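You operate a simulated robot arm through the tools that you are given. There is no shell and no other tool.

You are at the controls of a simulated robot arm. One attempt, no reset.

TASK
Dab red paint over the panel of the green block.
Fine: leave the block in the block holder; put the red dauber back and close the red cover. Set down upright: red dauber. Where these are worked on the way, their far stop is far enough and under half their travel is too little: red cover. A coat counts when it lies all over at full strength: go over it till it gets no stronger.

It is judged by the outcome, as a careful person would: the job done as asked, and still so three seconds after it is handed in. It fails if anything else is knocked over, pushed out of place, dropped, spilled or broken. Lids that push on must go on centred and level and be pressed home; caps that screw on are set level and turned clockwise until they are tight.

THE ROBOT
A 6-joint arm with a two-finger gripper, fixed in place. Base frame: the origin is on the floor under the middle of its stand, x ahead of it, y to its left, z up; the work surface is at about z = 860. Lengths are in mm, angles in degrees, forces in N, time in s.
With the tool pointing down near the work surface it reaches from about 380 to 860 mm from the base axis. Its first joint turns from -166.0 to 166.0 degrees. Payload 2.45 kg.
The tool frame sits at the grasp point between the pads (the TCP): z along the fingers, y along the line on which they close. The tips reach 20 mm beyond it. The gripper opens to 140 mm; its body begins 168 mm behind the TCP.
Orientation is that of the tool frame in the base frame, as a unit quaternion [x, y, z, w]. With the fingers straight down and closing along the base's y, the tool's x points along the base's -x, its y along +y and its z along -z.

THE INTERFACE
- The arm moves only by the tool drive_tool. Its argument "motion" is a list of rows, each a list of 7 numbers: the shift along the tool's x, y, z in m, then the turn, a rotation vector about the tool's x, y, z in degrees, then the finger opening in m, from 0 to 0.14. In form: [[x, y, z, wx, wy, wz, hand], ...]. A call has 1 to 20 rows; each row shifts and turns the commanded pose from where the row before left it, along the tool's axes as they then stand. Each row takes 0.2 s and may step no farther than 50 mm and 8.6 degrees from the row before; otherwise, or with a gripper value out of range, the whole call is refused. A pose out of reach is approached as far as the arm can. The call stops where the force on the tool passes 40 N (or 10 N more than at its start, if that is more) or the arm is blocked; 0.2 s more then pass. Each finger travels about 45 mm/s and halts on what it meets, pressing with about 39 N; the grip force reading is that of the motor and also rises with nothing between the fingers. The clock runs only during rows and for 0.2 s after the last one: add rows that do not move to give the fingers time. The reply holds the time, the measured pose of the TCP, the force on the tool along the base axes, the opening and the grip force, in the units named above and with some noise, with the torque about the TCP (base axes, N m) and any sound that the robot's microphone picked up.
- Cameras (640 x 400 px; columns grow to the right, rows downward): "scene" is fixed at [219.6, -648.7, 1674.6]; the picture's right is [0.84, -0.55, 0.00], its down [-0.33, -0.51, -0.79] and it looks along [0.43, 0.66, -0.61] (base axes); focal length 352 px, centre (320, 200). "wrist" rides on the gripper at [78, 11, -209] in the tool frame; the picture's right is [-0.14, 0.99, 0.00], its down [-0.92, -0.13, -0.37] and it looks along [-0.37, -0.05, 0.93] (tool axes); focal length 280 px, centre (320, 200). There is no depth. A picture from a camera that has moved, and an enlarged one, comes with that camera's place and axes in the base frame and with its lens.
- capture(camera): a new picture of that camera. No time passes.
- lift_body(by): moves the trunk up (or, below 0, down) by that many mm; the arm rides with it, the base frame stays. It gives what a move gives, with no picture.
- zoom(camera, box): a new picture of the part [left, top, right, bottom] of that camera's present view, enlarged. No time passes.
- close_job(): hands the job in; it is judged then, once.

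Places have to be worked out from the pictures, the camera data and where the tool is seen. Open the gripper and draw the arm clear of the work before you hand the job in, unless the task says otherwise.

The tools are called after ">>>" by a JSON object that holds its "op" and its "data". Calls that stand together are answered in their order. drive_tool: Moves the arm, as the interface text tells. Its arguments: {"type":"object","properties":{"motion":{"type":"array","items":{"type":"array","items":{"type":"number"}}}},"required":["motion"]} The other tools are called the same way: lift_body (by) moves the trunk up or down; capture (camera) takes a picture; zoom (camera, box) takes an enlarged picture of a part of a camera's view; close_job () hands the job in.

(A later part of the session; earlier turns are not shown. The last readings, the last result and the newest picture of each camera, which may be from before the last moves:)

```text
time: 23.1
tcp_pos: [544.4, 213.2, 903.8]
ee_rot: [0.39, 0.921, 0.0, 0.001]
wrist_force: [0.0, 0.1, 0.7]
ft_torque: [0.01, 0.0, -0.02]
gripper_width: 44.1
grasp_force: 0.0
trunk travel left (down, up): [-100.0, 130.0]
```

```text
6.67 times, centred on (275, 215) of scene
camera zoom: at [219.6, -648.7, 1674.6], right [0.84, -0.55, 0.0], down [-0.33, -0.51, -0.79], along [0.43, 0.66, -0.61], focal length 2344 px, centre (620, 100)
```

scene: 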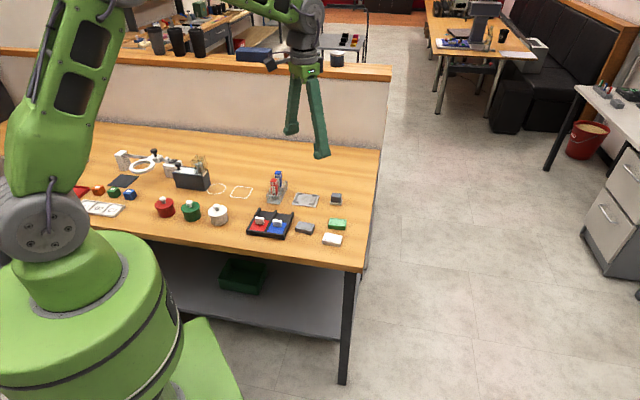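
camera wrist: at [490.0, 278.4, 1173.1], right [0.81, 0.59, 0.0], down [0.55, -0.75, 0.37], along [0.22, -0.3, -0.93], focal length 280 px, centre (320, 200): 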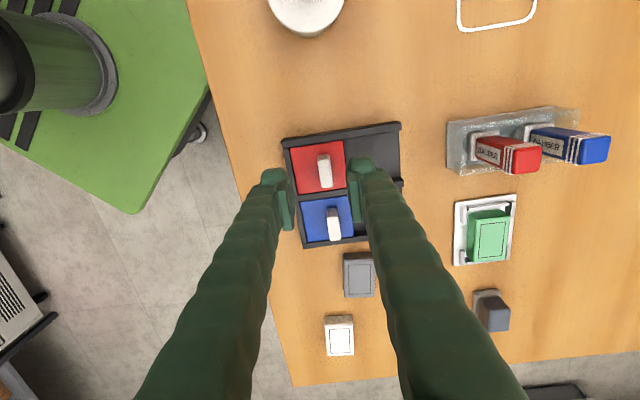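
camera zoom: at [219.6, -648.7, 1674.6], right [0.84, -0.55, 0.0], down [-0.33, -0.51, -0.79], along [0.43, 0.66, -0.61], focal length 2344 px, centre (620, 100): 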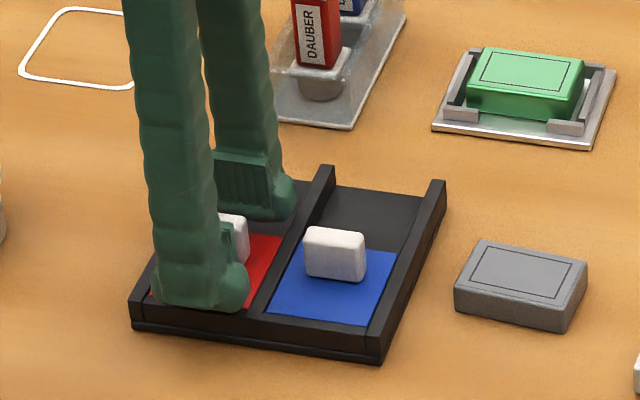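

The knob is centred between the pads and the feet are still above the rails. I go 2.5 mm lower and check for contact.

>>> {"op": "drive_tool", "data": {"motion": [[0, 0, 0.0015, 0, 0, 0, 0.044], [0, 0, 0.001, 0, 0, 0, 0.044], [0, 0, 0, 0, 0, 0, 0.044], [0, 0, 0, 0, 0, 0, 0.044]]}}

>>> {"op": "zoom", "data": {"camera": "scene", "box": [240, 185, 310, 245]}}

```text
time: 24.1
tcp_pos: [544.3, 213.1, 902.1]
ee_rot: [0.389, 0.921, 0.0, 0.002]
wrist_force: [0.6, -0.4, -1.1]
ft_torque: [-0.02, -0.02, 0.02]
gripper_width: 43.9
grasp_force: 0.1
trunk travel left (down, up): [-100.0, 130.0]
```

```text
6.67 times, centred on (275, 215) of scene
camera zoom: at [219.6, -648.7, 1674.6], right [0.84, -0.55, 0.0], down [-0.33, -0.51, -0.79], along [0.43, 0.66, -0.61], focal length 2344 px, centre (620, 100)
```

zoom: 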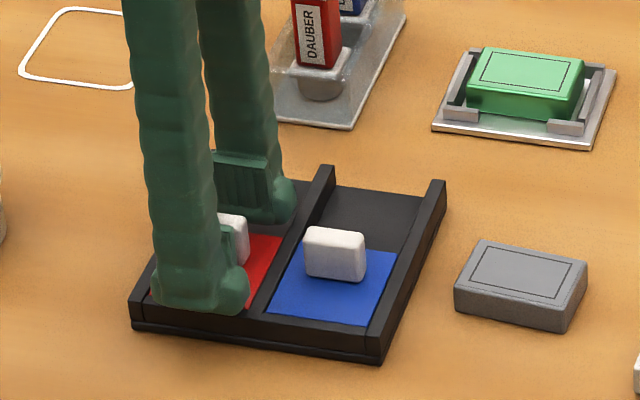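

There is no contact and the overlap on the knob is good. I close on it.

>>> {"op": "drive_tool", "data": {"motion": [[0, 0, 0, 0, 0, 0, 0.03], [0, 0, 0, 0, 0, 0, 0.016], [0, 0, 0, 0, 0, 0, 0.008], [0, 0, 0, 0, 0, 0, 0.006], [0, 0, 0, 0, 0, 0, 0.006]]}}

>>> {"op": "zoom", "data": {"camera": "scene", "box": [240, 185, 310, 245]}}

```text
time: 25.3
tcp_pos: [544.8, 214.2, 902.3]
ee_rot: [0.39, 0.921, -0.001, 0.002]
wrist_force: [8.8, 11.0, -1.5]
ft_torque: [0.05, -0.14, 0.46]
gripper_width: 11.4
grasp_force: 38.9
trunk travel left (down, up): [-100.0, 130.0]
```

```text
6.67 times, centred on (275, 215) of scene
camera zoom: at [219.6, -648.7, 1674.6], right [0.84, -0.55, 0.0], down [-0.33, -0.51, -0.79], along [0.43, 0.66, -0.61], focal length 2344 px, centre (620, 100)
```

zoom: 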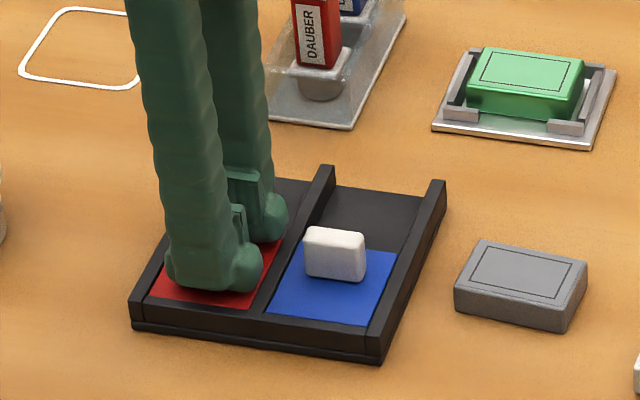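

The knob is held (11.4 mm, 39 N). I slide the cover along tool +y, the slide direction.

>>> {"op": "drive_tool", "data": {"motion": [[0, 0.003, 0, 0, 0, 0, 0.006], [0, 0.005, 0, 0, 0, 0, 0.006], [0.0001, 0.006, 0, 0, 0, 0, 0.006], [0, 0.006, 0, 0, 0, 0, 0.006], [0.0001, 0.006, 0, 0, 0, 0, 0.006], [0, 0.006, 0, 0, 0, 0, 0.006], [0.0001, 0.006, 0, 0, 0, 0, 0.006], [0, 0.006, 0, 0, 0, 0, 0.006], [0, 0, 0, 0, 0, 0, 0.006]]}}

>>> {"op": "zoom", "data": {"camera": "scene", "box": [240, 185, 310, 245]}}

>>> {"op": "zoom", "data": {"camera": "wrist", "box": [180, 60, 440, 250]}}

```text
time: 27.3
tcp_pos: [576.6, 244.2, 903.4]
ee_rot: [0.39, 0.921, -0.001, 0.001]
wrist_force: [2.7, -2.4, -0.1]
ft_torque: [0.03, 0.04, 0.46]
gripper_width: 12.0
grasp_force: 38.9
trunk travel left (down, up): [-100.0, 130.0]
```

```text
6.67 times, centred on (275, 215) of scene
camera zoom: at [219.6, -648.7, 1674.6], right [0.84, -0.55, 0.0], down [-0.33, -0.51, -0.79], along [0.43, 0.66, -0.61], focal length 2344 px, centre (620, 100)
```

zoom: 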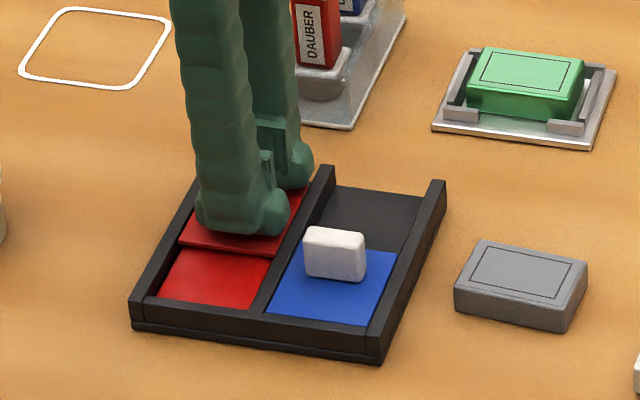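

```text
2.11 times, centred on (310, 155) of wrist
camera zoom: at [528.7, 308.0, 1111.0], right [0.81, 0.59, 0.0], down [0.55, -0.75, 0.37], along [0.22, -0.3, -0.93], focal length 590 px, centre (341, 295)
```

zoom: 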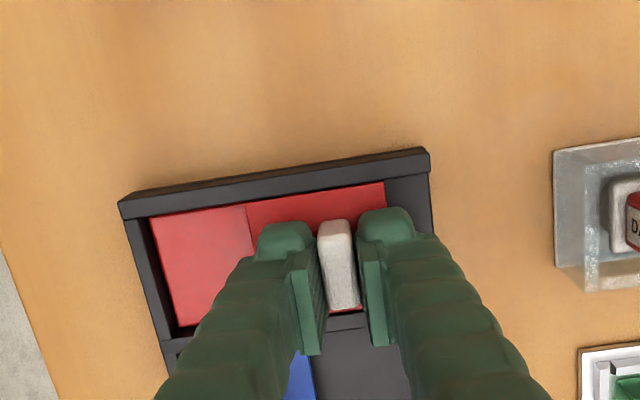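

The cover is sliding and the red paint is appearing. I carry on in small steps toward the far stop.

>>> {"op": "drive_tool", "data": {"motion": [[0, 0.003, 0, 0, 0, 0, 0.006], [0, 0.003, 0, 0, 0, 0, 0.006], [0, 0.003, 0, 0, 0, 0, 0.006], [0, 0.002, 0, 0, 0, 0, 0.006], [0, 0.002, 0, 0, 0, 0, 0.006], [0, 0.002, 0, 0, 0, 0, 0.006], [0, 0.002, 0, 0, 0, 0, 0.006], [0, 0, 0, 0, 0, 0, 0.006]]}}

>>> {"op": "zoom", "data": {"camera": "scene", "box": [240, 185, 310, 245]}}

>>> {"op": "zoom", "data": {"camera": "wrist", "box": [180, 60, 440, 250]}}

```text
time: 29.1
tcp_pos: [587.7, 256.0, 902.5]
ee_rot: [0.39, 0.921, -0.001, 0.001]
wrist_force: [5.6, -5.3, 2.0]
ft_torque: [-0.09, -0.05, 0.52]
gripper_width: 11.9
grasp_force: 38.6
trunk travel left (down, up): [-100.0, 130.0]
```

```text
6.67 times, centred on (275, 215) of scene
camera zoom: at [219.6, -648.7, 1674.6], right [0.84, -0.55, 0.0], down [-0.33, -0.51, -0.79], along [0.43, 0.66, -0.61], focal length 2344 px, centre (620, 100)
```

zoom: 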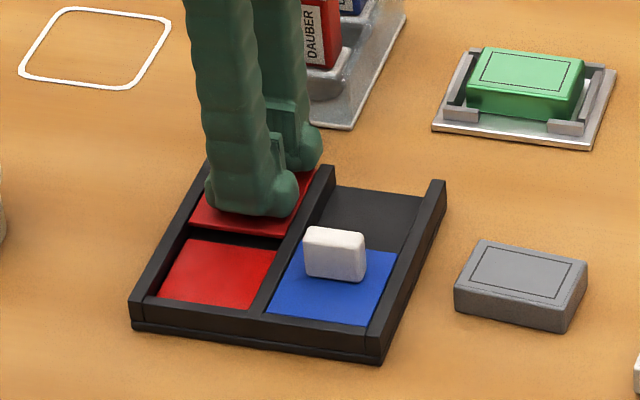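

```text
2.11 times, centred on (310, 155) of wrist
camera zoom: at [539.3, 318.6, 1111.0], right [0.81, 0.59, 0.0], down [0.55, -0.75, 0.37], along [0.22, -0.3, -0.93], focal length 590 px, centre (341, 295)
```

zoom: 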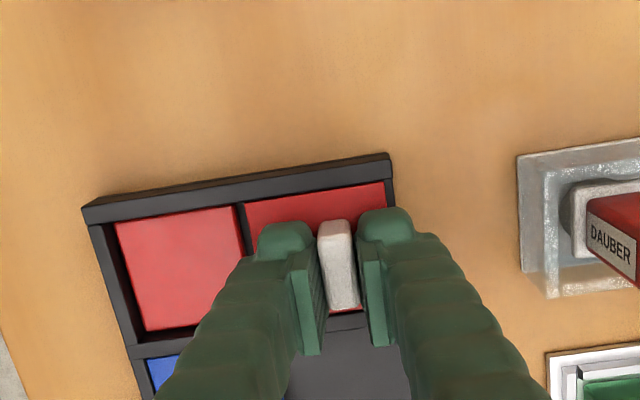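

The cover is almost at the end of the tray. I push a little further to find the stop.

>>> {"op": "drive_tool", "data": {"motion": [[0.0002, 0.0015, 0, 0, 0, 0, 0.006], [0.0002, 0.0015, 0, 0, 0, 0, 0.006], [0, 0.001, 0, 0, 0, 0, 0.006], [0, 0.001, 0, 0, 0, 0, 0.006], [0, 0, 0, 0, 0, 0, 0.006]]}}

>>> {"op": "zoom", "data": {"camera": "wrist", "box": [180, 60, 440, 250]}}

```text
time: 30.3
tcp_pos: [588.8, 257.8, 902.3]
ee_rot: [0.39, 0.921, -0.001, 0.0]
wrist_force: [-4.1, -31.7, 15.3]
ft_torque: [-0.28, 0.15, 0.53]
gripper_width: 11.7
grasp_force: 38.8
trunk travel left (down, up): [-100.0, 130.0]
```

```text
2.11 times, centred on (310, 155) of wrist
camera zoom: at [540.9, 319.9, 1111.0], right [0.81, 0.59, 0.0], down [0.55, -0.75, 0.37], along [0.22, -0.3, -0.93], focal length 590 px, centre (341, 295)
```

zoom: 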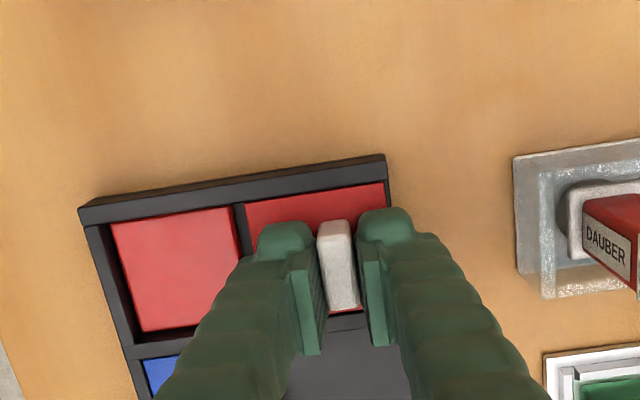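

The force rose to about 32 N against the motion, so this is the far stop. I ease back the command, release the knob and rise.

>>> {"op": "drive_tool", "data": {"motion": [[-0.0004, -0.0025, 0, 0, 0, 0, 0.006], [0, 0, 0, 0, 0, 0, 0.016], [0, 0, 0, 0, 0, 0, 0.03], [0, 0, 0, 0, 0, 0, 0.04], [0, 0, -0.02, 0, 0, 0, 0.044], [0, 0, -0.04, 0, 0, 0, 0.044], [0, 0, -0.045, 0, 0, 0, 0.06], [0, 0, -0.04, 0, 0, 0, 0.08], [0, 0, 0, 0, 0, 0, 0.08]]}}

>>> {"op": "capture", "data": {"camera": "wrist"}}

>>> {"op": "zoom", "data": {"camera": "scene", "box": [240, 165, 330, 245]}}

```text
time: 32.3
tcp_pos: [588.9, 256.8, 1047.4]
ee_rot: [0.39, 0.921, -0.001, 0.0]
wrist_force: [0.2, 0.2, 0.0]
ft_torque: [0.0, 0.04, 0.0]
gripper_width: 79.7
grasp_force: 0.1
trunk travel left (down, up): [-100.0, 130.0]
```

```text
taken
camera wrist: at [541.1, 319.8, 1255.3], right [0.81, 0.59, 0.0], down [0.55, -0.75, 0.37], along [0.22, -0.3, -0.93], focal length 280 px, centre (320, 200)
```

wrist: 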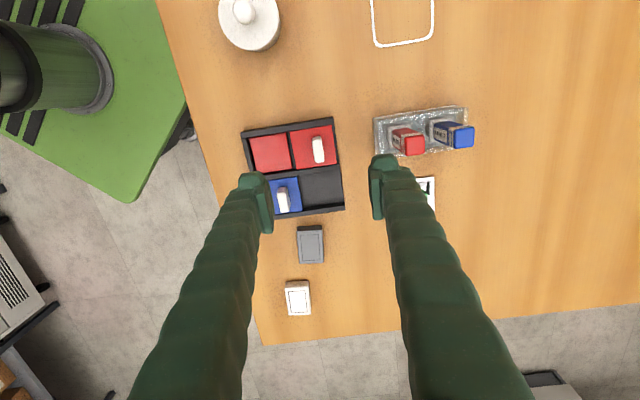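

```text
5.00 times, centred on (285, 205) of scene
camera zoom: at [219.6, -648.7, 1674.6], right [0.84, -0.55, 0.0], down [-0.33, -0.51, -0.79], along [0.43, 0.66, -0.61], focal length 1758 px, centre (495, 175)
```

zoom: 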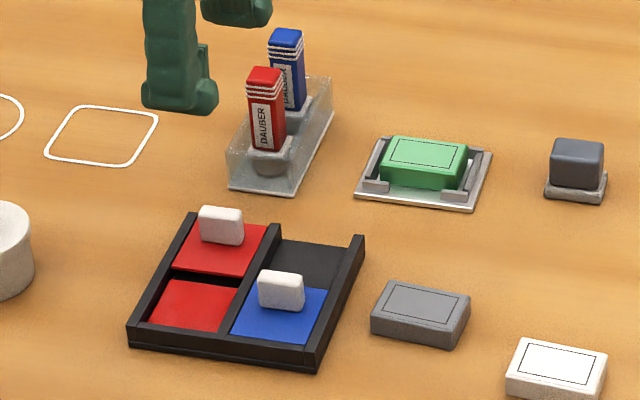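

The red paint is now open. I turn the tool 90° so the fingers close perpendicular to the dauber pair (no room is needed between red and blue), and move above the red dauber to measure it.

>>> {"op": "drive_tool", "data": {"motion": [[0, 0, 0, 0, 0, -8.2, 0.08], [0, 0, 0, 0, 0, -8.2, 0.08], [0, 0, 0, 0, 0, -8.2, 0.08], [0, 0, 0, 0, 0, -8.2, 0.08], [0, 0, 0, 0, 0, -8.2, 0.08], [0, 0, 0, 0, 0, -8.2, 0.08], [0, 0, 0, 0, 0, -8.2, 0.08], [0, 0, 0, 0, 0, -8.2, 0.08], [0, 0, 0, 0, 0, -8.2, 0.08], [0, 0, 0, 0, 0, -8.2, 0.08], [0, 0, 0, 0, 0, -8.4, 0.08], [-0.0347, 0.001, 0, 0, 0, 0, 0.08], [-0.0347, 0.001, 0, 0, 0, 0, 0.08], [-0.0347, 0.001, 0, 0, 0, 0, 0.08], [0, 0, 0, 0, 0, 0, 0.08], [0, 0, 0, 0, 0, 0, 0.08]]}}

>>> {"op": "capture", "data": {"camera": "wrist"}}

```text
time: 35.7
tcp_pos: [661.5, 335.2, 1047.4]
ee_rot: [-0.378, 0.926, -0.001, 0.0]
wrist_force: [0.8, -0.9, 0.0]
ft_torque: [0.01, -0.02, 0.02]
gripper_width: 79.9
grasp_force: 0.0
trunk travel left (down, up): [-100.0, 130.0]
```

```text
taken
camera wrist: at [597.1, 287.8, 1255.4], right [-0.6, 0.8, 0.0], down [0.75, 0.55, 0.37], along [0.3, 0.22, -0.93], focal length 280 px, centre (320, 200)
```

wrist: 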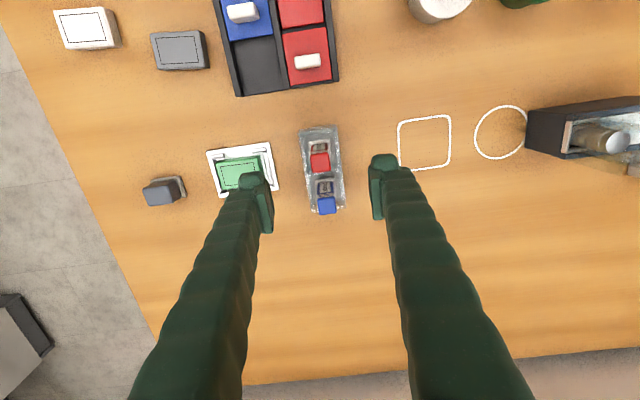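

>>> {"op": "zoom", "data": {"camera": "wrist", "box": [280, 110, 370, 220]}}

>>> {"op": "zoom", "data": {"camera": "wrist", "box": [210, 0, 350, 100]}}

```text
3.64 times, centred on (325, 165) of wrist
camera zoom: at [597.1, 287.8, 1255.4], right [-0.6, 0.8, 0.0], down [0.75, 0.55, 0.37], along [0.3, 0.22, -0.93], focal length 1020 px, centre (302, 327)
```

zoom: 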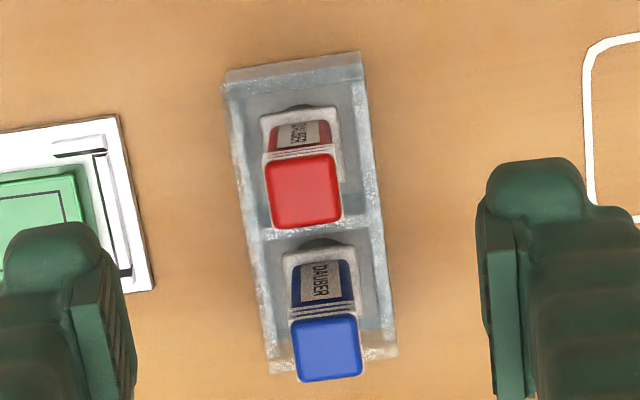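

```text
4.00 times, centred on (280, 50) of wrist
camera zoom: at [597.1, 287.8, 1255.4], right [-0.6, 0.8, 0.0], down [0.75, 0.55, 0.37], along [0.3, 0.22, -0.93], focal length 1122 px, centre (480, 800)
```

zoom: 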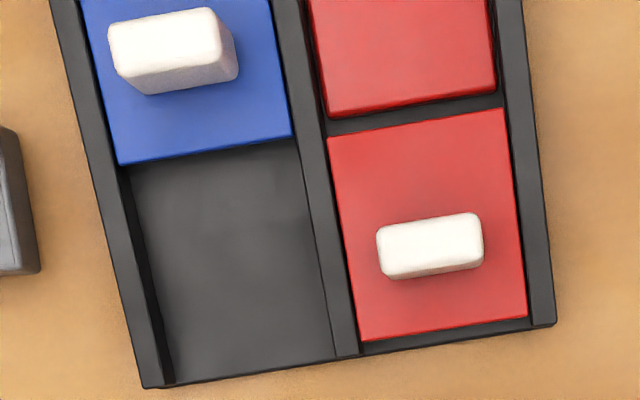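

The red dauber's top (about 23 mm square, z ≈ 950) is right under the TCP. I narrow the opening to 56 mm, trim the yaw, and descend part way to check the centring.

>>> {"op": "drive_tool", "data": {"motion": [[0, 0, 0.02, 0, 0, 0.5, 0.056], [0, 0, 0.02, 0, 0, 0, 0.056], [0, 0, 0.02, 0, 0, 0, 0.056], [0, 0, 0, 0, 0, 0, 0.056], [0, 0, 0, 0, 0, 0, 0.056]]}}

>>> {"op": "zoom", "data": {"camera": "wrist", "box": [240, 90, 400, 230]}}

>>> {"op": "zoom", "data": {"camera": "scene", "box": [250, 140, 320, 210]}}

```text
time: 36.9
tcp_pos: [662.7, 333.0, 987.0]
ee_rot: [-0.375, 0.927, -0.001, 0.0]
wrist_force: [0.3, -0.2, -0.2]
ft_torque: [-0.01, 0.0, 0.01]
gripper_width: 56.0
grasp_force: 0.1
trunk travel left (down, up): [-100.0, 130.0]
```

```text
2.86 times, centred on (320, 160) of wrist
camera zoom: at [598.0, 286.1, 1195.8], right [-0.59, 0.81, 0.0], down [0.75, 0.55, 0.37], along [0.3, 0.22, -0.93], focal length 801 px, centre (320, 314)
```

zoom: 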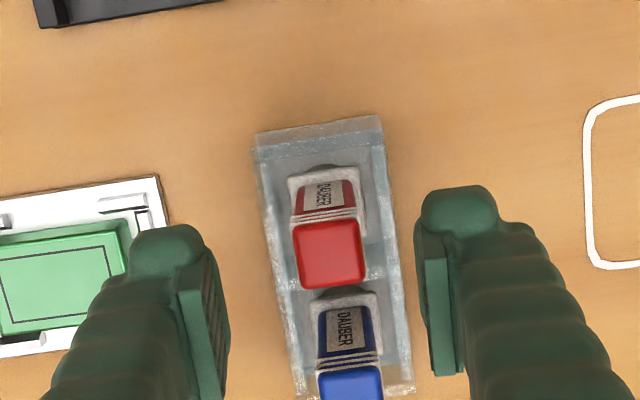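

```text
5.71 times, centred on (285, 175) of scene
camera zoom: at [219.6, -648.7, 1674.6], right [0.84, -0.55, 0.0], down [-0.33, -0.51, -0.79], along [0.43, 0.66, -0.61], focal length 2009 px, centre (520, 343)
```

zoom: 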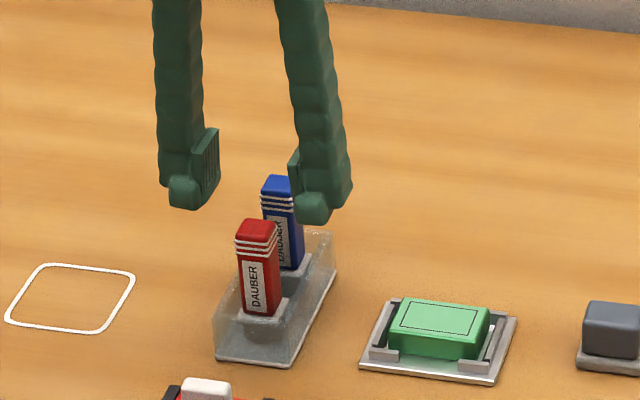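

The dauber is 3 mm toward tool +y. I correct that and descend to TCP z≈926, with the tips above the holder's walls.

>>> {"op": "drive_tool", "data": {"motion": [[0, 0.0032, 0, 0, 0, 0, 0.056], [0, 0, 0.02, 0, 0, 0, 0.056], [0, 0, 0.02, 0, 0, 0, 0.056], [0, 0, 0.015, 0, 0, 0, 0.056], [0, 0, 0.005, 0, 0, 0, 0.056], [0, 0, 0, 0, 0, 0, 0.056], [0, 0, 0, 0, 0, 0, 0.056]]}}

>>> {"op": "zoom", "data": {"camera": "wrist", "box": [240, 90, 400, 230]}}

>>> {"op": "zoom", "data": {"camera": "scene", "box": [250, 150, 320, 210]}}

```text
time: 38.5
tcp_pos: [658.7, 333.8, 926.6]
ee_rot: [-0.375, 0.927, -0.001, 0.0]
wrist_force: [0.0, 0.1, -0.6]
ft_torque: [0.0, 0.01, 0.02]
gripper_width: 55.8
grasp_force: 0.2
trunk travel left (down, up): [-100.0, 130.0]
```

```text
2.86 times, centred on (320, 160) of wrist
camera zoom: at [593.6, 287.6, 1134.3], right [-0.59, 0.81, 0.0], down [0.75, 0.55, 0.37], along [0.3, 0.22, -0.93], focal length 801 px, centre (320, 314)
```

zoom: 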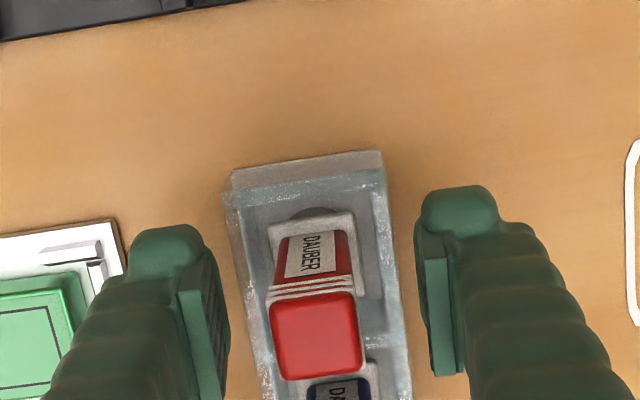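

```text
6.67 times, centred on (285, 180) of scene
camera zoom: at [219.6, -648.7, 1674.6], right [0.84, -0.55, 0.0], down [-0.33, -0.51, -0.79], along [0.43, 0.66, -0.61], focal length 2344 px, centre (553, 333)
```

zoom: 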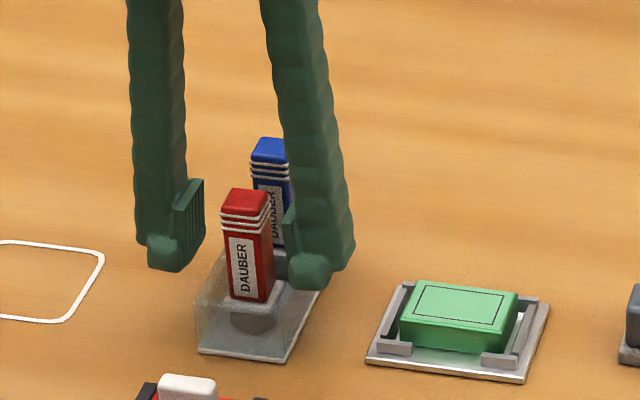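

The dauber is centred between the pads. I close on it.

>>> {"op": "drive_tool", "data": {"motion": [[0, 0, 0, 0, 0, 0, 0.042], [0, 0, 0, 0, 0, 0, 0.03], [0, 0, 0, 0, 0, 0, 0.022], [0, 0, 0, 0, 0, 0, 0.018], [0, 0, 0, 0, 0, 0, 0.018]]}}

>>> {"op": "zoom", "data": {"camera": "wrist", "box": [240, 90, 400, 230]}}

>>> {"op": "zoom", "data": {"camera": "scene", "box": [250, 150, 320, 210]}}

```text
time: 39.7
tcp_pos: [658.5, 335.6, 925.5]
ee_rot: [-0.375, 0.927, -0.001, 0.002]
wrist_force: [-0.5, 0.3, -0.5]
ft_torque: [-0.02, 0.04, 0.0]
gripper_width: 20.3
grasp_force: 38.5
trunk travel left (down, up): [-100.0, 130.0]
```

```text
2.86 times, centred on (320, 160) of wrist
camera zoom: at [593.6, 287.6, 1134.5], right [-0.59, 0.81, 0.0], down [0.75, 0.55, 0.37], along [0.3, 0.22, -0.93], focal length 801 px, centre (320, 314)
```

zoom: 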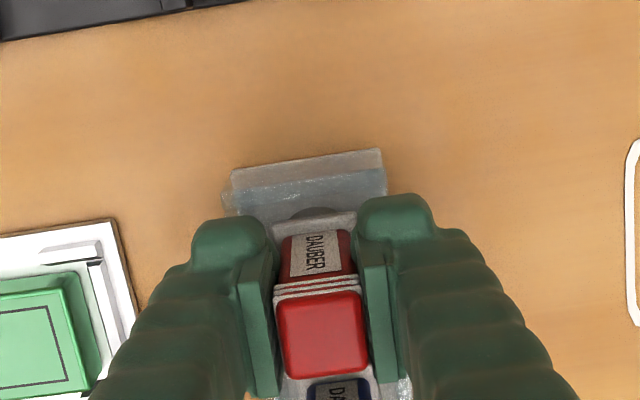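

```text
6.67 times, centred on (285, 180) of scene
camera zoom: at [219.6, -648.7, 1674.6], right [0.84, -0.55, 0.0], down [-0.33, -0.51, -0.79], along [0.43, 0.66, -0.61], focal length 2344 px, centre (553, 333)
```

zoom: 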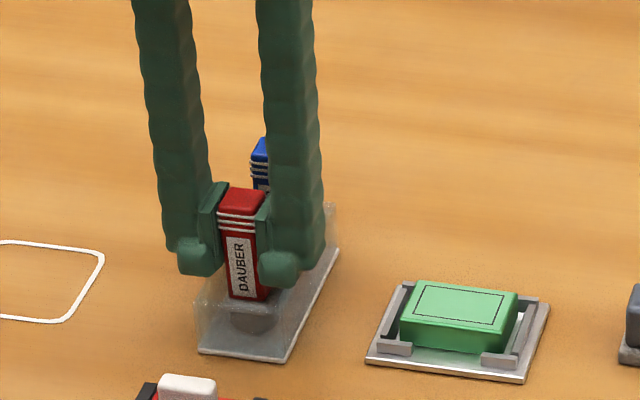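

It is gripped at 20.3 mm. I lift straight up and check that it hangs upright.

>>> {"op": "drive_tool", "data": {"motion": [[0, 0, -0.005, 0, 0, 0, 0.018], [0, 0, -0.015, 0, 0, 0, 0.018], [0, 0, -0.02, 0, 0, 0, 0.018], [0, 0, -0.02, 0, 0, 0, 0.018], [0, 0, -0.02, 0, 0, 0, 0.018], [0, 0, 0, 0, 0, 0, 0.018], [0, 0, 0, 0, 0, 0, 0.018]]}}

>>> {"op": "zoom", "data": {"camera": "scene", "box": [250, 130, 330, 220]}}

>>> {"op": "capture", "data": {"camera": "wrist"}}

```text
time: 41.3
tcp_pos: [658.1, 338.0, 1007.2]
ee_rot: [-0.375, 0.927, -0.001, 0.0]
wrist_force: [0.3, -0.1, -0.1]
ft_torque: [0.03, -0.01, 0.03]
gripper_width: 20.1
grasp_force: 38.6
trunk travel left (down, up): [-100.0, 130.0]
```

```text
4.44 times, centred on (290, 175) of scene
camera zoom: at [219.6, -648.7, 1674.6], right [0.84, -0.55, 0.0], down [-0.33, -0.51, -0.79], along [0.43, 0.66, -0.61], focal length 1562 px, centre (453, 311)
```

zoom: 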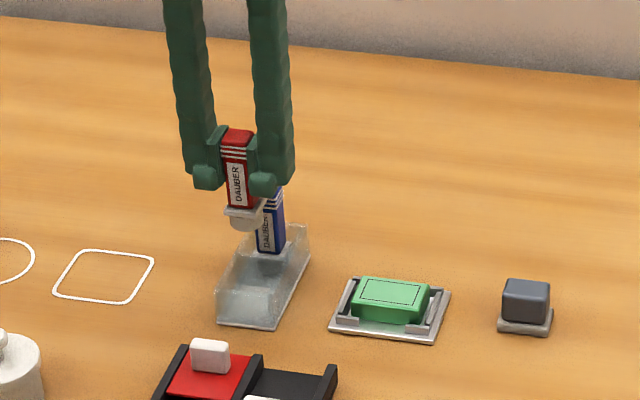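

```text
taken
camera wrist: at [594.8, 290.2, 1214.6], right [-0.59, 0.81, 0.0], down [0.75, 0.55, 0.37], along [0.3, 0.22, -0.93], focal length 280 px, centre (320, 200)
```

wrist: 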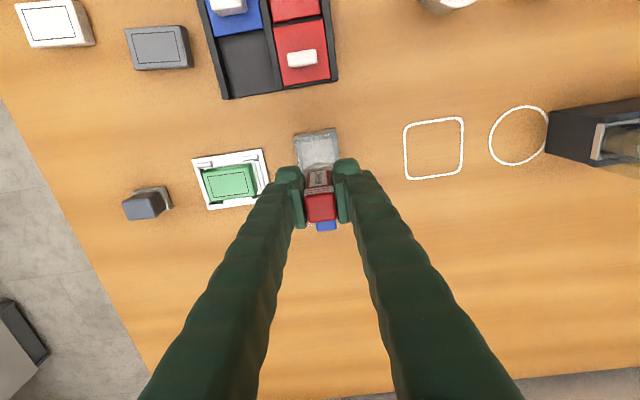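

The dauber is out and hanging upright. I zoom in to see the shape and length of the dabbing head.

>>> {"op": "zoom", "data": {"camera": "scene", "box": [275, 155, 325, 195]}}

>>> {"op": "zoom", "data": {"camera": "wrist", "box": [280, 120, 360, 240]}}

```text
10.00 times, centred on (300, 175) of scene
camera zoom: at [219.6, -648.7, 1674.6], right [0.84, -0.55, 0.0], down [-0.33, -0.51, -0.79], along [0.43, 0.66, -0.61], focal length 3515 px, centre (520, 450)
```

zoom: 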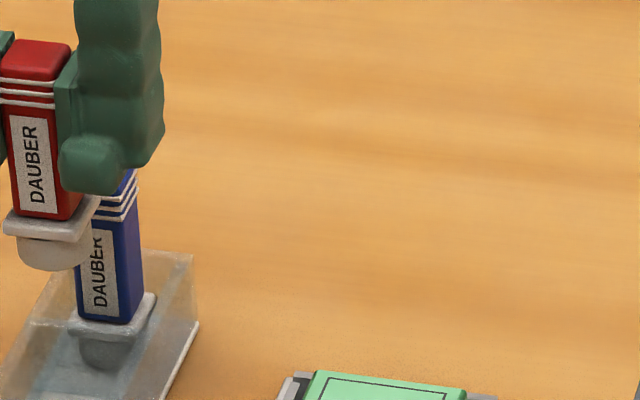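

```text
3.33 times, centred on (320, 180) of wrist
camera zoom: at [594.8, 290.2, 1214.6], right [-0.59, 0.81, 0.0], down [0.75, 0.55, 0.37], along [0.3, 0.22, -0.93], focal length 935 px, centre (320, 267)
```

zoom: 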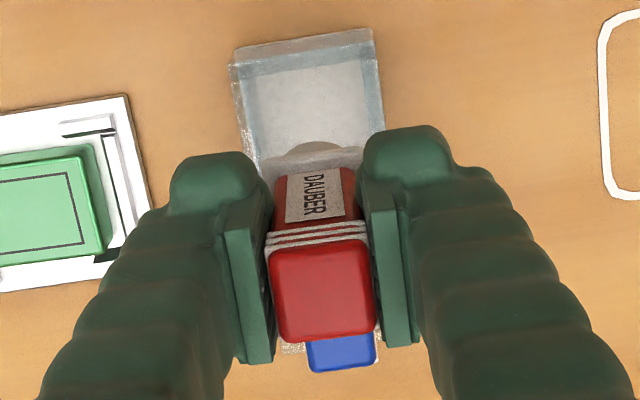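

The head is a round pad about 25 mm across, with its bottom about 62 mm below the TCP. The paint well centre works out at about (537, 208.5), so I carry the dauber there at this safe height.

>>> {"op": "drive_tool", "data": {"motion": [[0.044, -0.002, 0, 0, 0, 0, 0.018], [0.044, -0.002, 0, 0, 0, 0, 0.018], [0.044, -0.002, 0, 0, 0, 0, 0.018], [0.044, -0.002, 0, 0, 0, 0, 0.018], [0, 0, 0, 0, 0, 0, 0.018], [0, 0, 0.02, 0, 0, 0, 0.018], [0, 0, 0, 0, 0, 0, 0.018], [0, 0, 0, 0, 0, 0, 0.018]]}}

>>> {"op": "capture", "data": {"camera": "wrist"}}

>>> {"op": "zoom", "data": {"camera": "scene", "box": [230, 170, 320, 250]}}

```text
time: 43.1
tcp_pos: [537.8, 209.3, 988.6]
ee_rot: [-0.375, 0.927, -0.001, 0.0]
wrist_force: [0.0, -0.5, 0.0]
ft_torque: [0.0, 0.01, 0.0]
gripper_width: 20.0
grasp_force: 39.2
trunk travel left (down, up): [-100.0, 130.0]
```

```text
taken
camera wrist: at [472.7, 162.9, 1197.0], right [-0.59, 0.81, 0.0], down [0.75, 0.55, 0.37], along [0.3, 0.22, -0.93], focal length 280 px, centre (320, 200)
```

wrist: 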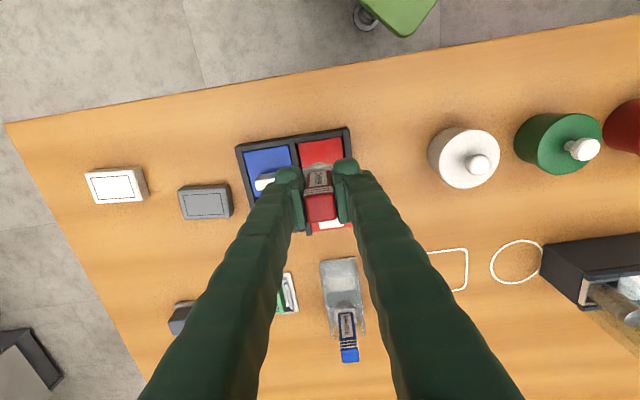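

```text
5.00 times, centred on (275, 210) of scene
camera zoom: at [219.6, -648.7, 1674.6], right [0.84, -0.55, 0.0], down [-0.33, -0.51, -0.79], along [0.43, 0.66, -0.61], focal length 1758 px, centre (545, 150)
```

zoom: 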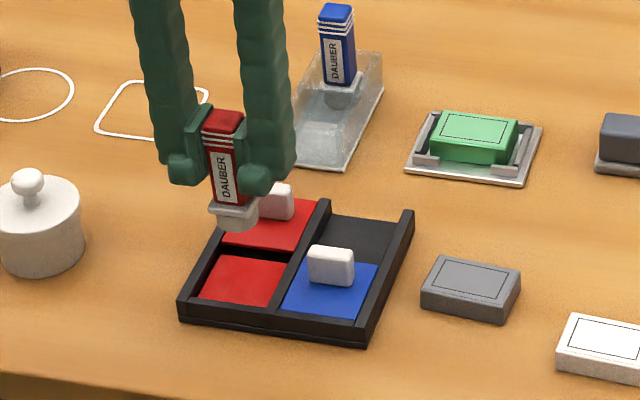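

The dauber hangs over the well. I zoom in to check where the paint sits relative to it.

>>> {"op": "zoom", "data": {"camera": "wrist", "box": [230, 110, 370, 250]}}

```text
2.86 times, centred on (300, 180) of wrist
camera zoom: at [472.7, 162.9, 1197.0], right [-0.59, 0.81, 0.0], down [0.75, 0.55, 0.37], along [0.3, 0.22, -0.93], focal length 801 px, centre (377, 257)
```

zoom: 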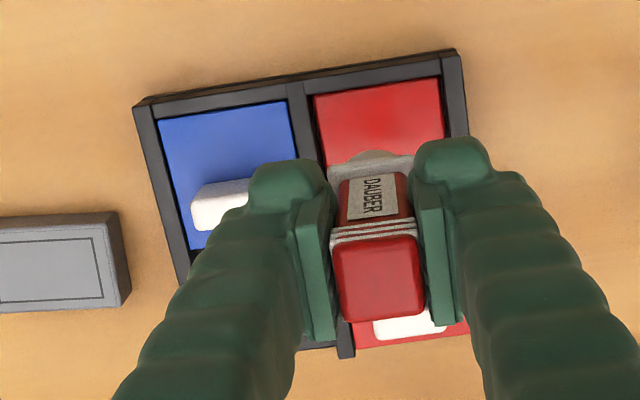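

The well's centre is a few mm further along. I shift 3.5 mm / 2 mm toward it and lower to just above the paint.

>>> {"op": "drive_tool", "data": {"motion": [[-0.0035, 0.002, 0.01, 0, 0, 0, 0.018], [0, 0, 0.02, 0, 0, 0, 0.018], [0, 0, 0.015, 0, 0, 0, 0.018], [0, 0, 0.005, 0, 0, 0, 0.018], [0, 0, 0, 0, 0, 0, 0.018], [0, 0, 0, 0, 0, 0, 0.018]]}}

>>> {"op": "zoom", "data": {"camera": "scene", "box": [240, 180, 300, 240]}}

>>> {"op": "zoom", "data": {"camera": "wrist", "box": [230, 110, 370, 250]}}

```text
time: 44.5
tcp_pos: [539.0, 211.3, 938.1]
ee_rot: [-0.375, 0.927, 0.0, 0.001]
wrist_force: [-0.2, 0.3, -0.8]
ft_torque: [0.03, -0.01, 0.01]
gripper_width: 19.8
grasp_force: 38.6
trunk travel left (down, up): [-100.0, 130.0]
```

```text
6.67 times, centred on (270, 210) of scene
camera zoom: at [219.6, -648.7, 1674.6], right [0.84, -0.55, 0.0], down [-0.33, -0.51, -0.79], along [0.43, 0.66, -0.61], focal length 2344 px, centre (653, 133)
```

zoom: 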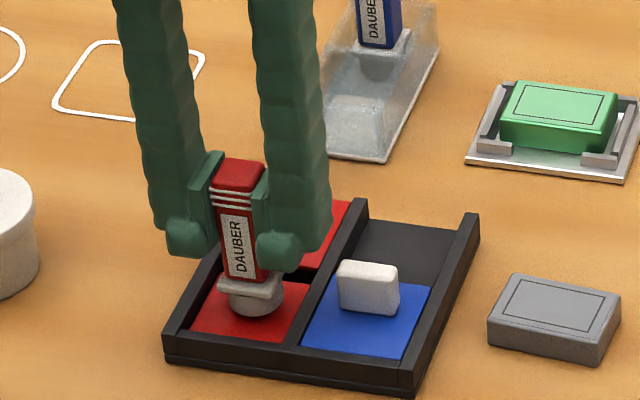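

```text
2.86 times, centred on (300, 180) of wrist
camera zoom: at [474.5, 164.4, 1146.7], right [-0.59, 0.81, 0.0], down [0.75, 0.55, 0.37], along [0.3, 0.22, -0.93], focal length 801 px, centre (377, 257)
```

zoom: 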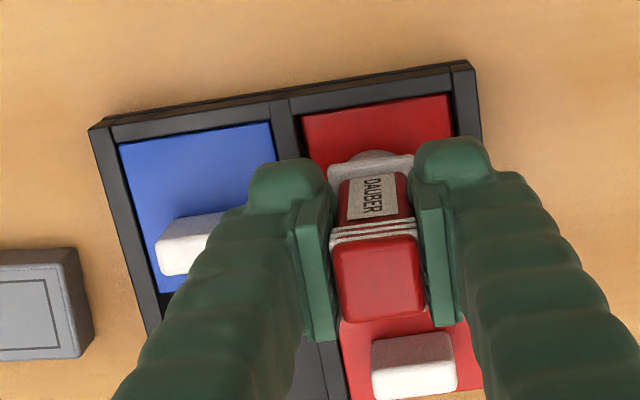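

The head is centred over the red paint. I lower in small steps until there is light contact.

>>> {"op": "drive_tool", "data": {"motion": [[0, 0, 0.002, 0, 0, 0, 0.018], [0, 0, 0.002, 0, 0, 0, 0.018], [0, 0, 0.002, 0, 0, 0, 0.018], [0, 0, 0.001, 0, 0, 0, 0.018], [0, 0, 0, 0, 0, 0, 0.018]]}}

```text
time: 45.7
tcp_pos: [539.0, 209.8, 932.7]
ee_rot: [-0.375, 0.927, -0.001, 0.004]
wrist_force: [1.0, 1.7, 33.5]
ft_torque: [0.1, -0.1, 0.02]
gripper_width: 20.1
grasp_force: 39.0
trunk travel left (down, up): [-100.0, 130.0]
```

Firm contact (33 N) at TCP z 932.7, so the head is in the paint. I lift a little and check whether it picked up colour.

>>> {"op": "drive_tool", "data": {"motion": [[0, 0, -0.002, 0, 0, 0, 0.018], [0, 0, -0.006, 0, 0, 0, 0.018], [0, 0, -0.015, 0, 0, 0, 0.018], [0, 0, -0.02, 0, 0, 0, 0.018], [0, 0, -0.02, 0, 0, 0, 0.018], [0, 0, 0, 0, 0, 0, 0.018], [0, 0, 0, 0, 0, 0, 0.018]]}}

>>> {"op": "zoom", "data": {"camera": "scene", "box": [240, 180, 300, 240]}}

```text
time: 47.3
tcp_pos: [537.2, 211.4, 993.1]
ee_rot: [-0.374, 0.927, 0.0, 0.0]
wrist_force: [-0.7, 0.2, -0.3]
ft_torque: [0.0, 0.03, -0.02]
gripper_width: 20.2
grasp_force: 38.7
trunk travel left (down, up): [-100.0, 130.0]
```

```text
6.67 times, centred on (270, 210) of scene
camera zoom: at [219.6, -648.7, 1674.6], right [0.84, -0.55, 0.0], down [-0.33, -0.51, -0.79], along [0.43, 0.66, -0.61], focal length 2344 px, centre (653, 133)
```

zoom: 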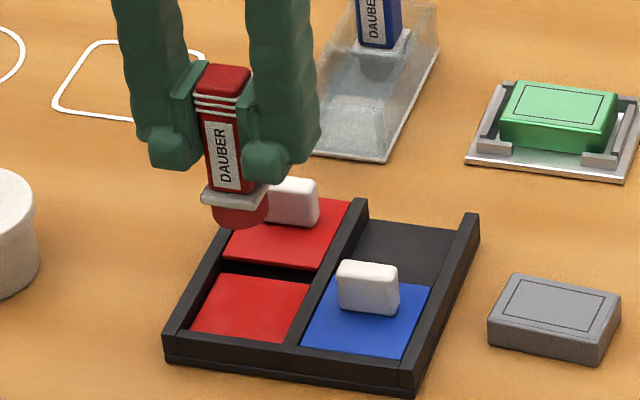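

The head is loaded with red. I carry it over the middle of the green block's panel, staying high.

>>> {"op": "drive_tool", "data": {"motion": [[-0.038, -0.0227, 0, 0, 0, 0, 0.018], [-0.038, -0.0227, 0, 0, 0, 0, 0.018], [-0.038, -0.0227, 0, 0, 0, 0, 0.018], [-0.038, -0.0227, 0, 0, 0, 0, 0.018], [-0.038, -0.0227, 0, 0, 0, 0, 0.018], [0, 0, 0, 0, 0, 0, 0.018], [0, 0, 0, 0, 0, 0, 0.018]]}}

>>> {"op": "zoom", "data": {"camera": "scene", "box": [280, 150, 350, 220]}}

>>> {"op": "zoom", "data": {"camera": "wrist", "box": [240, 90, 400, 240]}}

```text
time: 48.9
tcp_pos: [751.8, 259.6, 987.7]
ee_rot: [-0.375, 0.927, -0.001, 0.0]
wrist_force: [-0.7, -0.1, -0.1]
ft_torque: [0.0, -0.03, -0.04]
gripper_width: 20.0
grasp_force: 38.8
trunk travel left (down, up): [-100.0, 130.0]
```

```text
5.71 times, centred on (315, 185) of scene
camera zoom: at [219.6, -648.7, 1674.6], right [0.84, -0.55, 0.0], down [-0.33, -0.51, -0.79], along [0.43, 0.66, -0.61], focal length 2009 px, centre (349, 286)
```

zoom: 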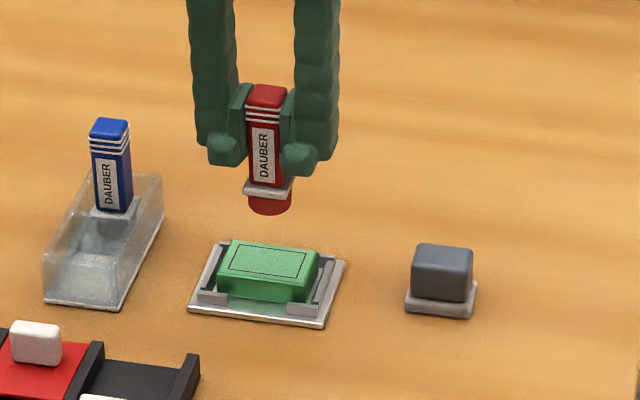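

```text
2.67 times, centred on (320, 165) of wrist
camera zoom: at [688.7, 213.2, 1196.4], right [-0.59, 0.81, 0.0], down [0.75, 0.55, 0.37], along [0.3, 0.22, -0.93], focal length 748 px, centre (320, 293)
```

zoom: 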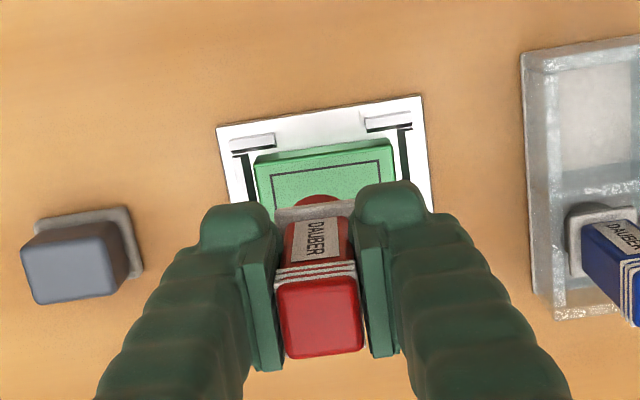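

I have a clear view of the near edge of the block and panel, so I zoom in to align precisely.

>>> {"op": "zoom", "data": {"camera": "wrist", "box": [275, 120, 365, 180]}}

```text
6.67 times, centred on (320, 150) of wrist
camera zoom: at [688.7, 213.2, 1196.4], right [-0.59, 0.81, 0.0], down [0.75, 0.55, 0.37], along [0.3, 0.22, -0.93], focal length 1869 px, centre (320, 533)
```

zoom: 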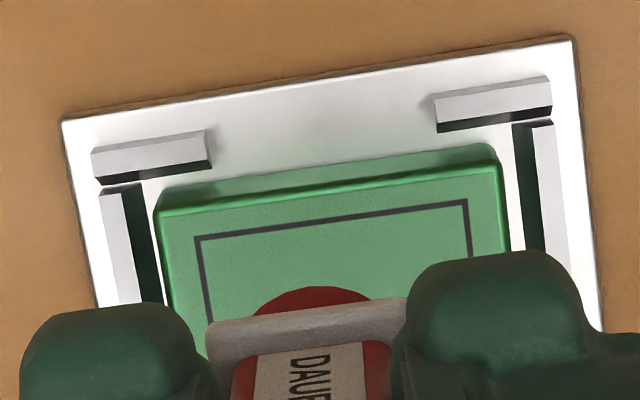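

I cross-check the lateral alignment with the scene camera at high zoom.

>>> {"op": "zoom", "data": {"camera": "scene", "box": [295, 160, 335, 210]}}

```text
8.00 times, centred on (315, 185) of scene
camera zoom: at [219.6, -648.7, 1674.6], right [0.84, -0.55, 0.0], down [-0.33, -0.51, -0.79], along [0.43, 0.66, -0.61], focal length 2812 px, centre (360, 320)
```

zoom: 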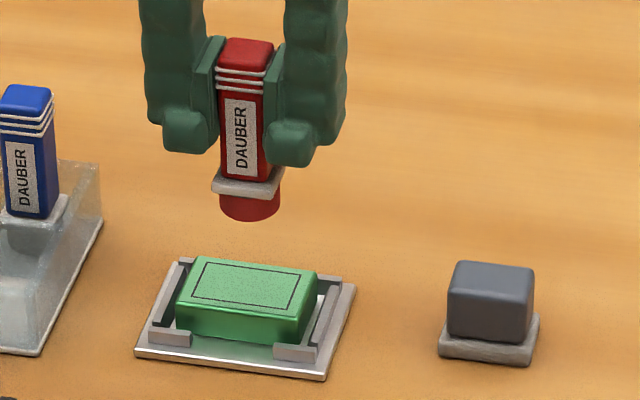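

Wrist and scene together suggest the dauber is about 3.5 mm short in tool +y and 1.5 mm in tool -x. I correct and lower toward the panel.

>>> {"op": "drive_tool", "data": {"motion": [[-0.0015, 0.0035, 0.01, 0, 0, 0, 0.018], [0, 0, 0.015, 0, 0, 0, 0.018], [0, 0, 0.01, 0, 0, 0, 0.018], [0, 0, 0, 0, 0, 0, 0.018], [0, 0, 0, 0, 0, 0, 0.018]]}}

>>> {"op": "zoom", "data": {"camera": "scene", "box": [295, 160, 335, 210]}}

>>> {"op": "zoom", "data": {"camera": "wrist", "box": [275, 120, 365, 180]}}

```text
time: 50.1
tcp_pos: [752.7, 264.3, 956.1]
ee_rot: [-0.375, 0.927, 0.0, 0.0]
wrist_force: [0.3, -0.2, -0.2]
ft_torque: [-0.02, 0.03, 0.01]
gripper_width: 20.0
grasp_force: 39.0
trunk travel left (down, up): [-100.0, 130.0]
```

```text
8.00 times, centred on (315, 185) of scene
camera zoom: at [219.6, -648.7, 1674.6], right [0.84, -0.55, 0.0], down [-0.33, -0.51, -0.79], along [0.43, 0.66, -0.61], focal length 2812 px, centre (360, 320)
```

zoom: 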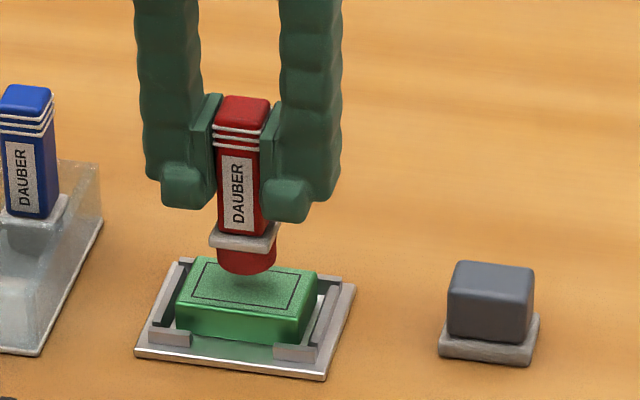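

```text
6.67 times, centred on (320, 150) of wrist
camera zoom: at [687.8, 216.3, 1164.5], right [-0.59, 0.81, 0.0], down [0.75, 0.55, 0.37], along [0.3, 0.22, -0.93], focal length 1869 px, centre (320, 533)
```

zoom: 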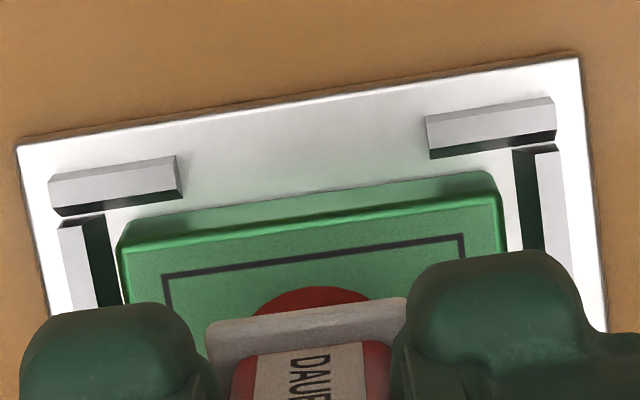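

The head is centred over the panel. I lower in small steps to a firm dab.

>>> {"op": "drive_tool", "data": {"motion": [[0, 0, 0.003, 0, 0, 0, 0.018], [0, 0, 0.003, 0, 0, 0, 0.018], [0, 0, 0.002, 0, 0, 0, 0.018], [0, 0, 0, 0, 0, 0, 0.018]]}}

```text
time: 51.1
tcp_pos: [753.4, 262.3, 950.4]
ee_rot: [-0.375, 0.927, -0.001, 0.0]
wrist_force: [1.0, -0.1, -0.9]
ft_torque: [0.02, 0.04, -0.01]
gripper_width: 19.8
grasp_force: 38.9
trunk travel left (down, up): [-100.0, 130.0]
```

No contact yet at 950. I continue in 1 mm steps.

>>> {"op": "drive_tool", "data": {"motion": [[0, 0, 0.001, 0, 0, 0, 0.018], [0, 0, 0.001, 0, 0, 0, 0.018], [0, 0, 0, 0, 0, 0, 0.018]]}}

```text
time: 51.9
tcp_pos: [752.4, 263.4, 947.3]
ee_rot: [-0.375, 0.927, -0.001, 0.001]
wrist_force: [-0.5, 0.9, -0.2]
ft_torque: [0.01, -0.02, 0.05]
gripper_width: 20.3
grasp_force: 39.2
trunk travel left (down, up): [-100.0, 130.0]
```

Still free at 947. I go down another 2 mm.

>>> {"op": "drive_tool", "data": {"motion": [[0, 0, 0.001, 0, 0, 0, 0.018], [0, 0, 0.001, 0, 0, 0, 0.018], [0, 0, 0, 0, 0, 0, 0.018]]}}

```text
time: 52.7
tcp_pos: [753.7, 264.2, 946.2]
ee_rot: [-0.375, 0.927, -0.001, 0.0]
wrist_force: [-0.7, 0.8, -0.3]
ft_torque: [-0.02, -0.02, 0.02]
gripper_width: 20.3
grasp_force: 38.4
trunk travel left (down, up): [-100.0, 130.0]
```

>>> {"op": "drive_tool", "data": {"motion": [[0, 0, 0.001, 0, 0, 0, 0.018], [0, 0, 0.001, 0, 0, 0, 0.018], [0, 0, 0, 0, 0, 0, 0.018]]}}

```text
time: 53.5
tcp_pos: [752.4, 265.7, 943.0]
ee_rot: [-0.374, 0.927, -0.001, 0.001]
wrist_force: [0.1, -0.6, 0.2]
ft_torque: [-0.02, 0.04, 0.01]
gripper_width: 20.0
grasp_force: 38.9
trunk travel left (down, up): [-100.0, 130.0]
```

Still no contact at 943, so the head is a little shorter than I assumed. I keep stepping down.

>>> {"op": "drive_tool", "data": {"motion": [[0, 0, 0.001, 0, 0, 0, 0.018], [0, 0, 0.001, 0, 0, 0, 0.018], [0, 0, 0, 0, 0, 0, 0.018]]}}

>>> {"op": "zoom", "data": {"camera": "scene", "box": [295, 160, 335, 210]}}

```text
time: 54.3
tcp_pos: [753.5, 265.8, 941.9]
ee_rot: [-0.374, 0.927, -0.001, 0.0]
wrist_force: [-0.6, 0.4, 2.2]
ft_torque: [0.03, 0.0, 0.0]
gripper_width: 20.3
grasp_force: 39.4
trunk travel left (down, up): [-100.0, 130.0]
```

```text
8.00 times, centred on (315, 185) of scene
camera zoom: at [219.6, -648.7, 1674.6], right [0.84, -0.55, 0.0], down [-0.33, -0.51, -0.79], along [0.43, 0.66, -0.61], focal length 2812 px, centre (360, 320)
```

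zoom: 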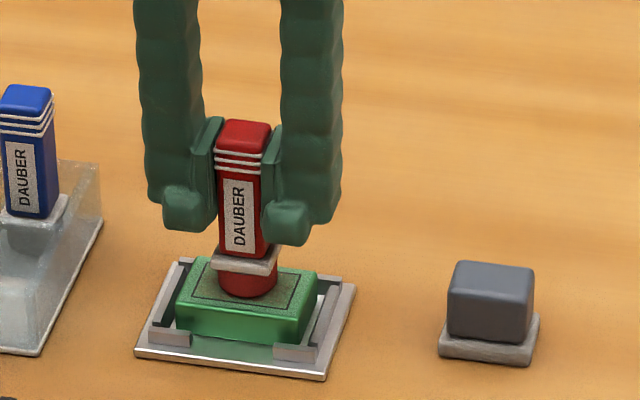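

Light contact (2 N) at 941.9. I press about 1 mm more, hold for a moment, then lift and inspect.

>>> {"op": "drive_tool", "data": {"motion": [[0, 0, 0.0008, 0, 0, 0, 0.018], [0, 0, 0, 0, 0, 0, 0.018]]}}

>>> {"op": "drive_tool", "data": {"motion": [[0, 0, -0.003, 0, 0, 0, 0.018], [0, 0, -0.007, 0, 0, 0, 0.018], [0, 0, -0.02, 0, 0, 0, 0.018], [0, 0, -0.02, 0, 0, 0, 0.018], [0, 0, 0, 0, 0, 0, 0.018]]}}

>>> {"op": "zoom", "data": {"camera": "scene", "box": [295, 165, 335, 205]}}

>>> {"op": "zoom", "data": {"camera": "wrist", "box": [275, 120, 365, 180]}}

```text
time: 54.9
tcp_pos: [753.5, 264.2, 942.0]
ee_rot: [-0.375, 0.927, -0.001, 0.001]
wrist_force: [0.1, 0.5, 4.6]
ft_torque: [0.07, -0.02, 0.02]
gripper_width: 20.3
grasp_force: 39.6
trunk travel left (down, up): [-100.0, 130.0]
```

```text
time: 56.1
tcp_pos: [753.2, 266.4, 992.2]
ee_rot: [-0.375, 0.927, 0.0, 0.0]
wrist_force: [0.7, 0.0, 0.2]
ft_torque: [0.01, 0.0, 0.0]
gripper_width: 19.6
grasp_force: 39.1
trunk travel left (down, up): [-100.0, 130.0]
```

```text
10.00 times, centred on (315, 185) of scene
camera zoom: at [219.6, -648.7, 1674.6], right [0.84, -0.55, 0.0], down [-0.33, -0.51, -0.79], along [0.43, 0.66, -0.61], focal length 3515 px, centre (370, 350)
```

zoom: 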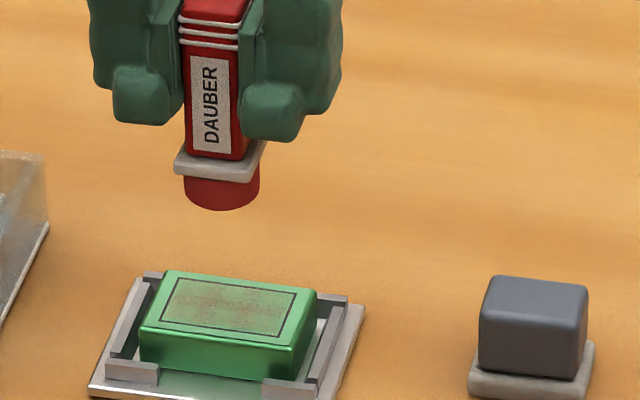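

```text
6.67 times, centred on (320, 150) of wrist
camera zoom: at [687.9, 219.1, 1200.7], right [-0.59, 0.81, 0.0], down [0.75, 0.55, 0.37], along [0.3, 0.22, -0.93], focal length 1869 px, centre (320, 533)
```

zoom: 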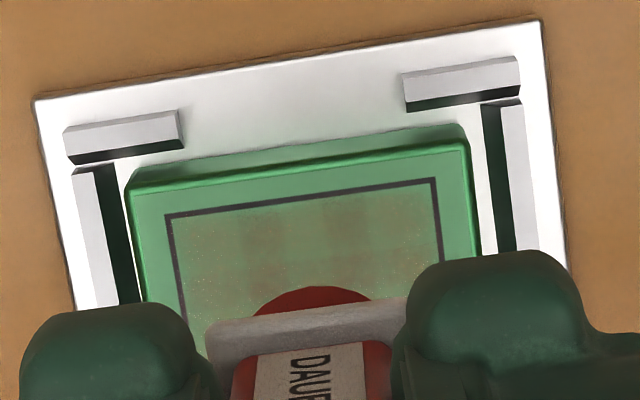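

The panel now shows a thin first coat. I zoom in more to see how it is distributed.

>>> {"op": "zoom", "data": {"camera": "scene", "box": [302, 186, 332, 206]}}

```text
16.00 times, centred on (317, 196) of scene
camera zoom: at [219.6, -648.7, 1674.6], right [0.84, -0.55, 0.0], down [-0.33, -0.51, -0.79], along [0.43, 0.66, -0.61], focal length 5624 px, centre (368, 264)
```

zoom: 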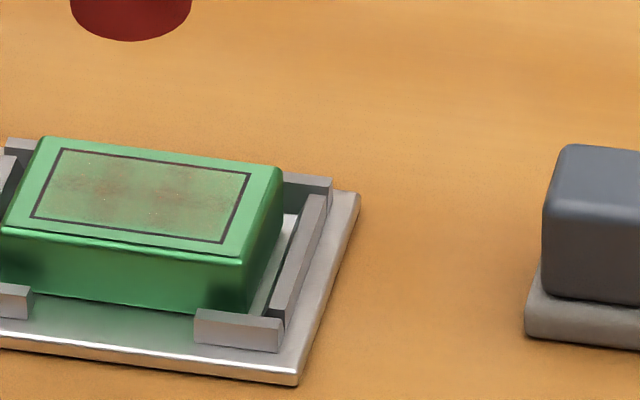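

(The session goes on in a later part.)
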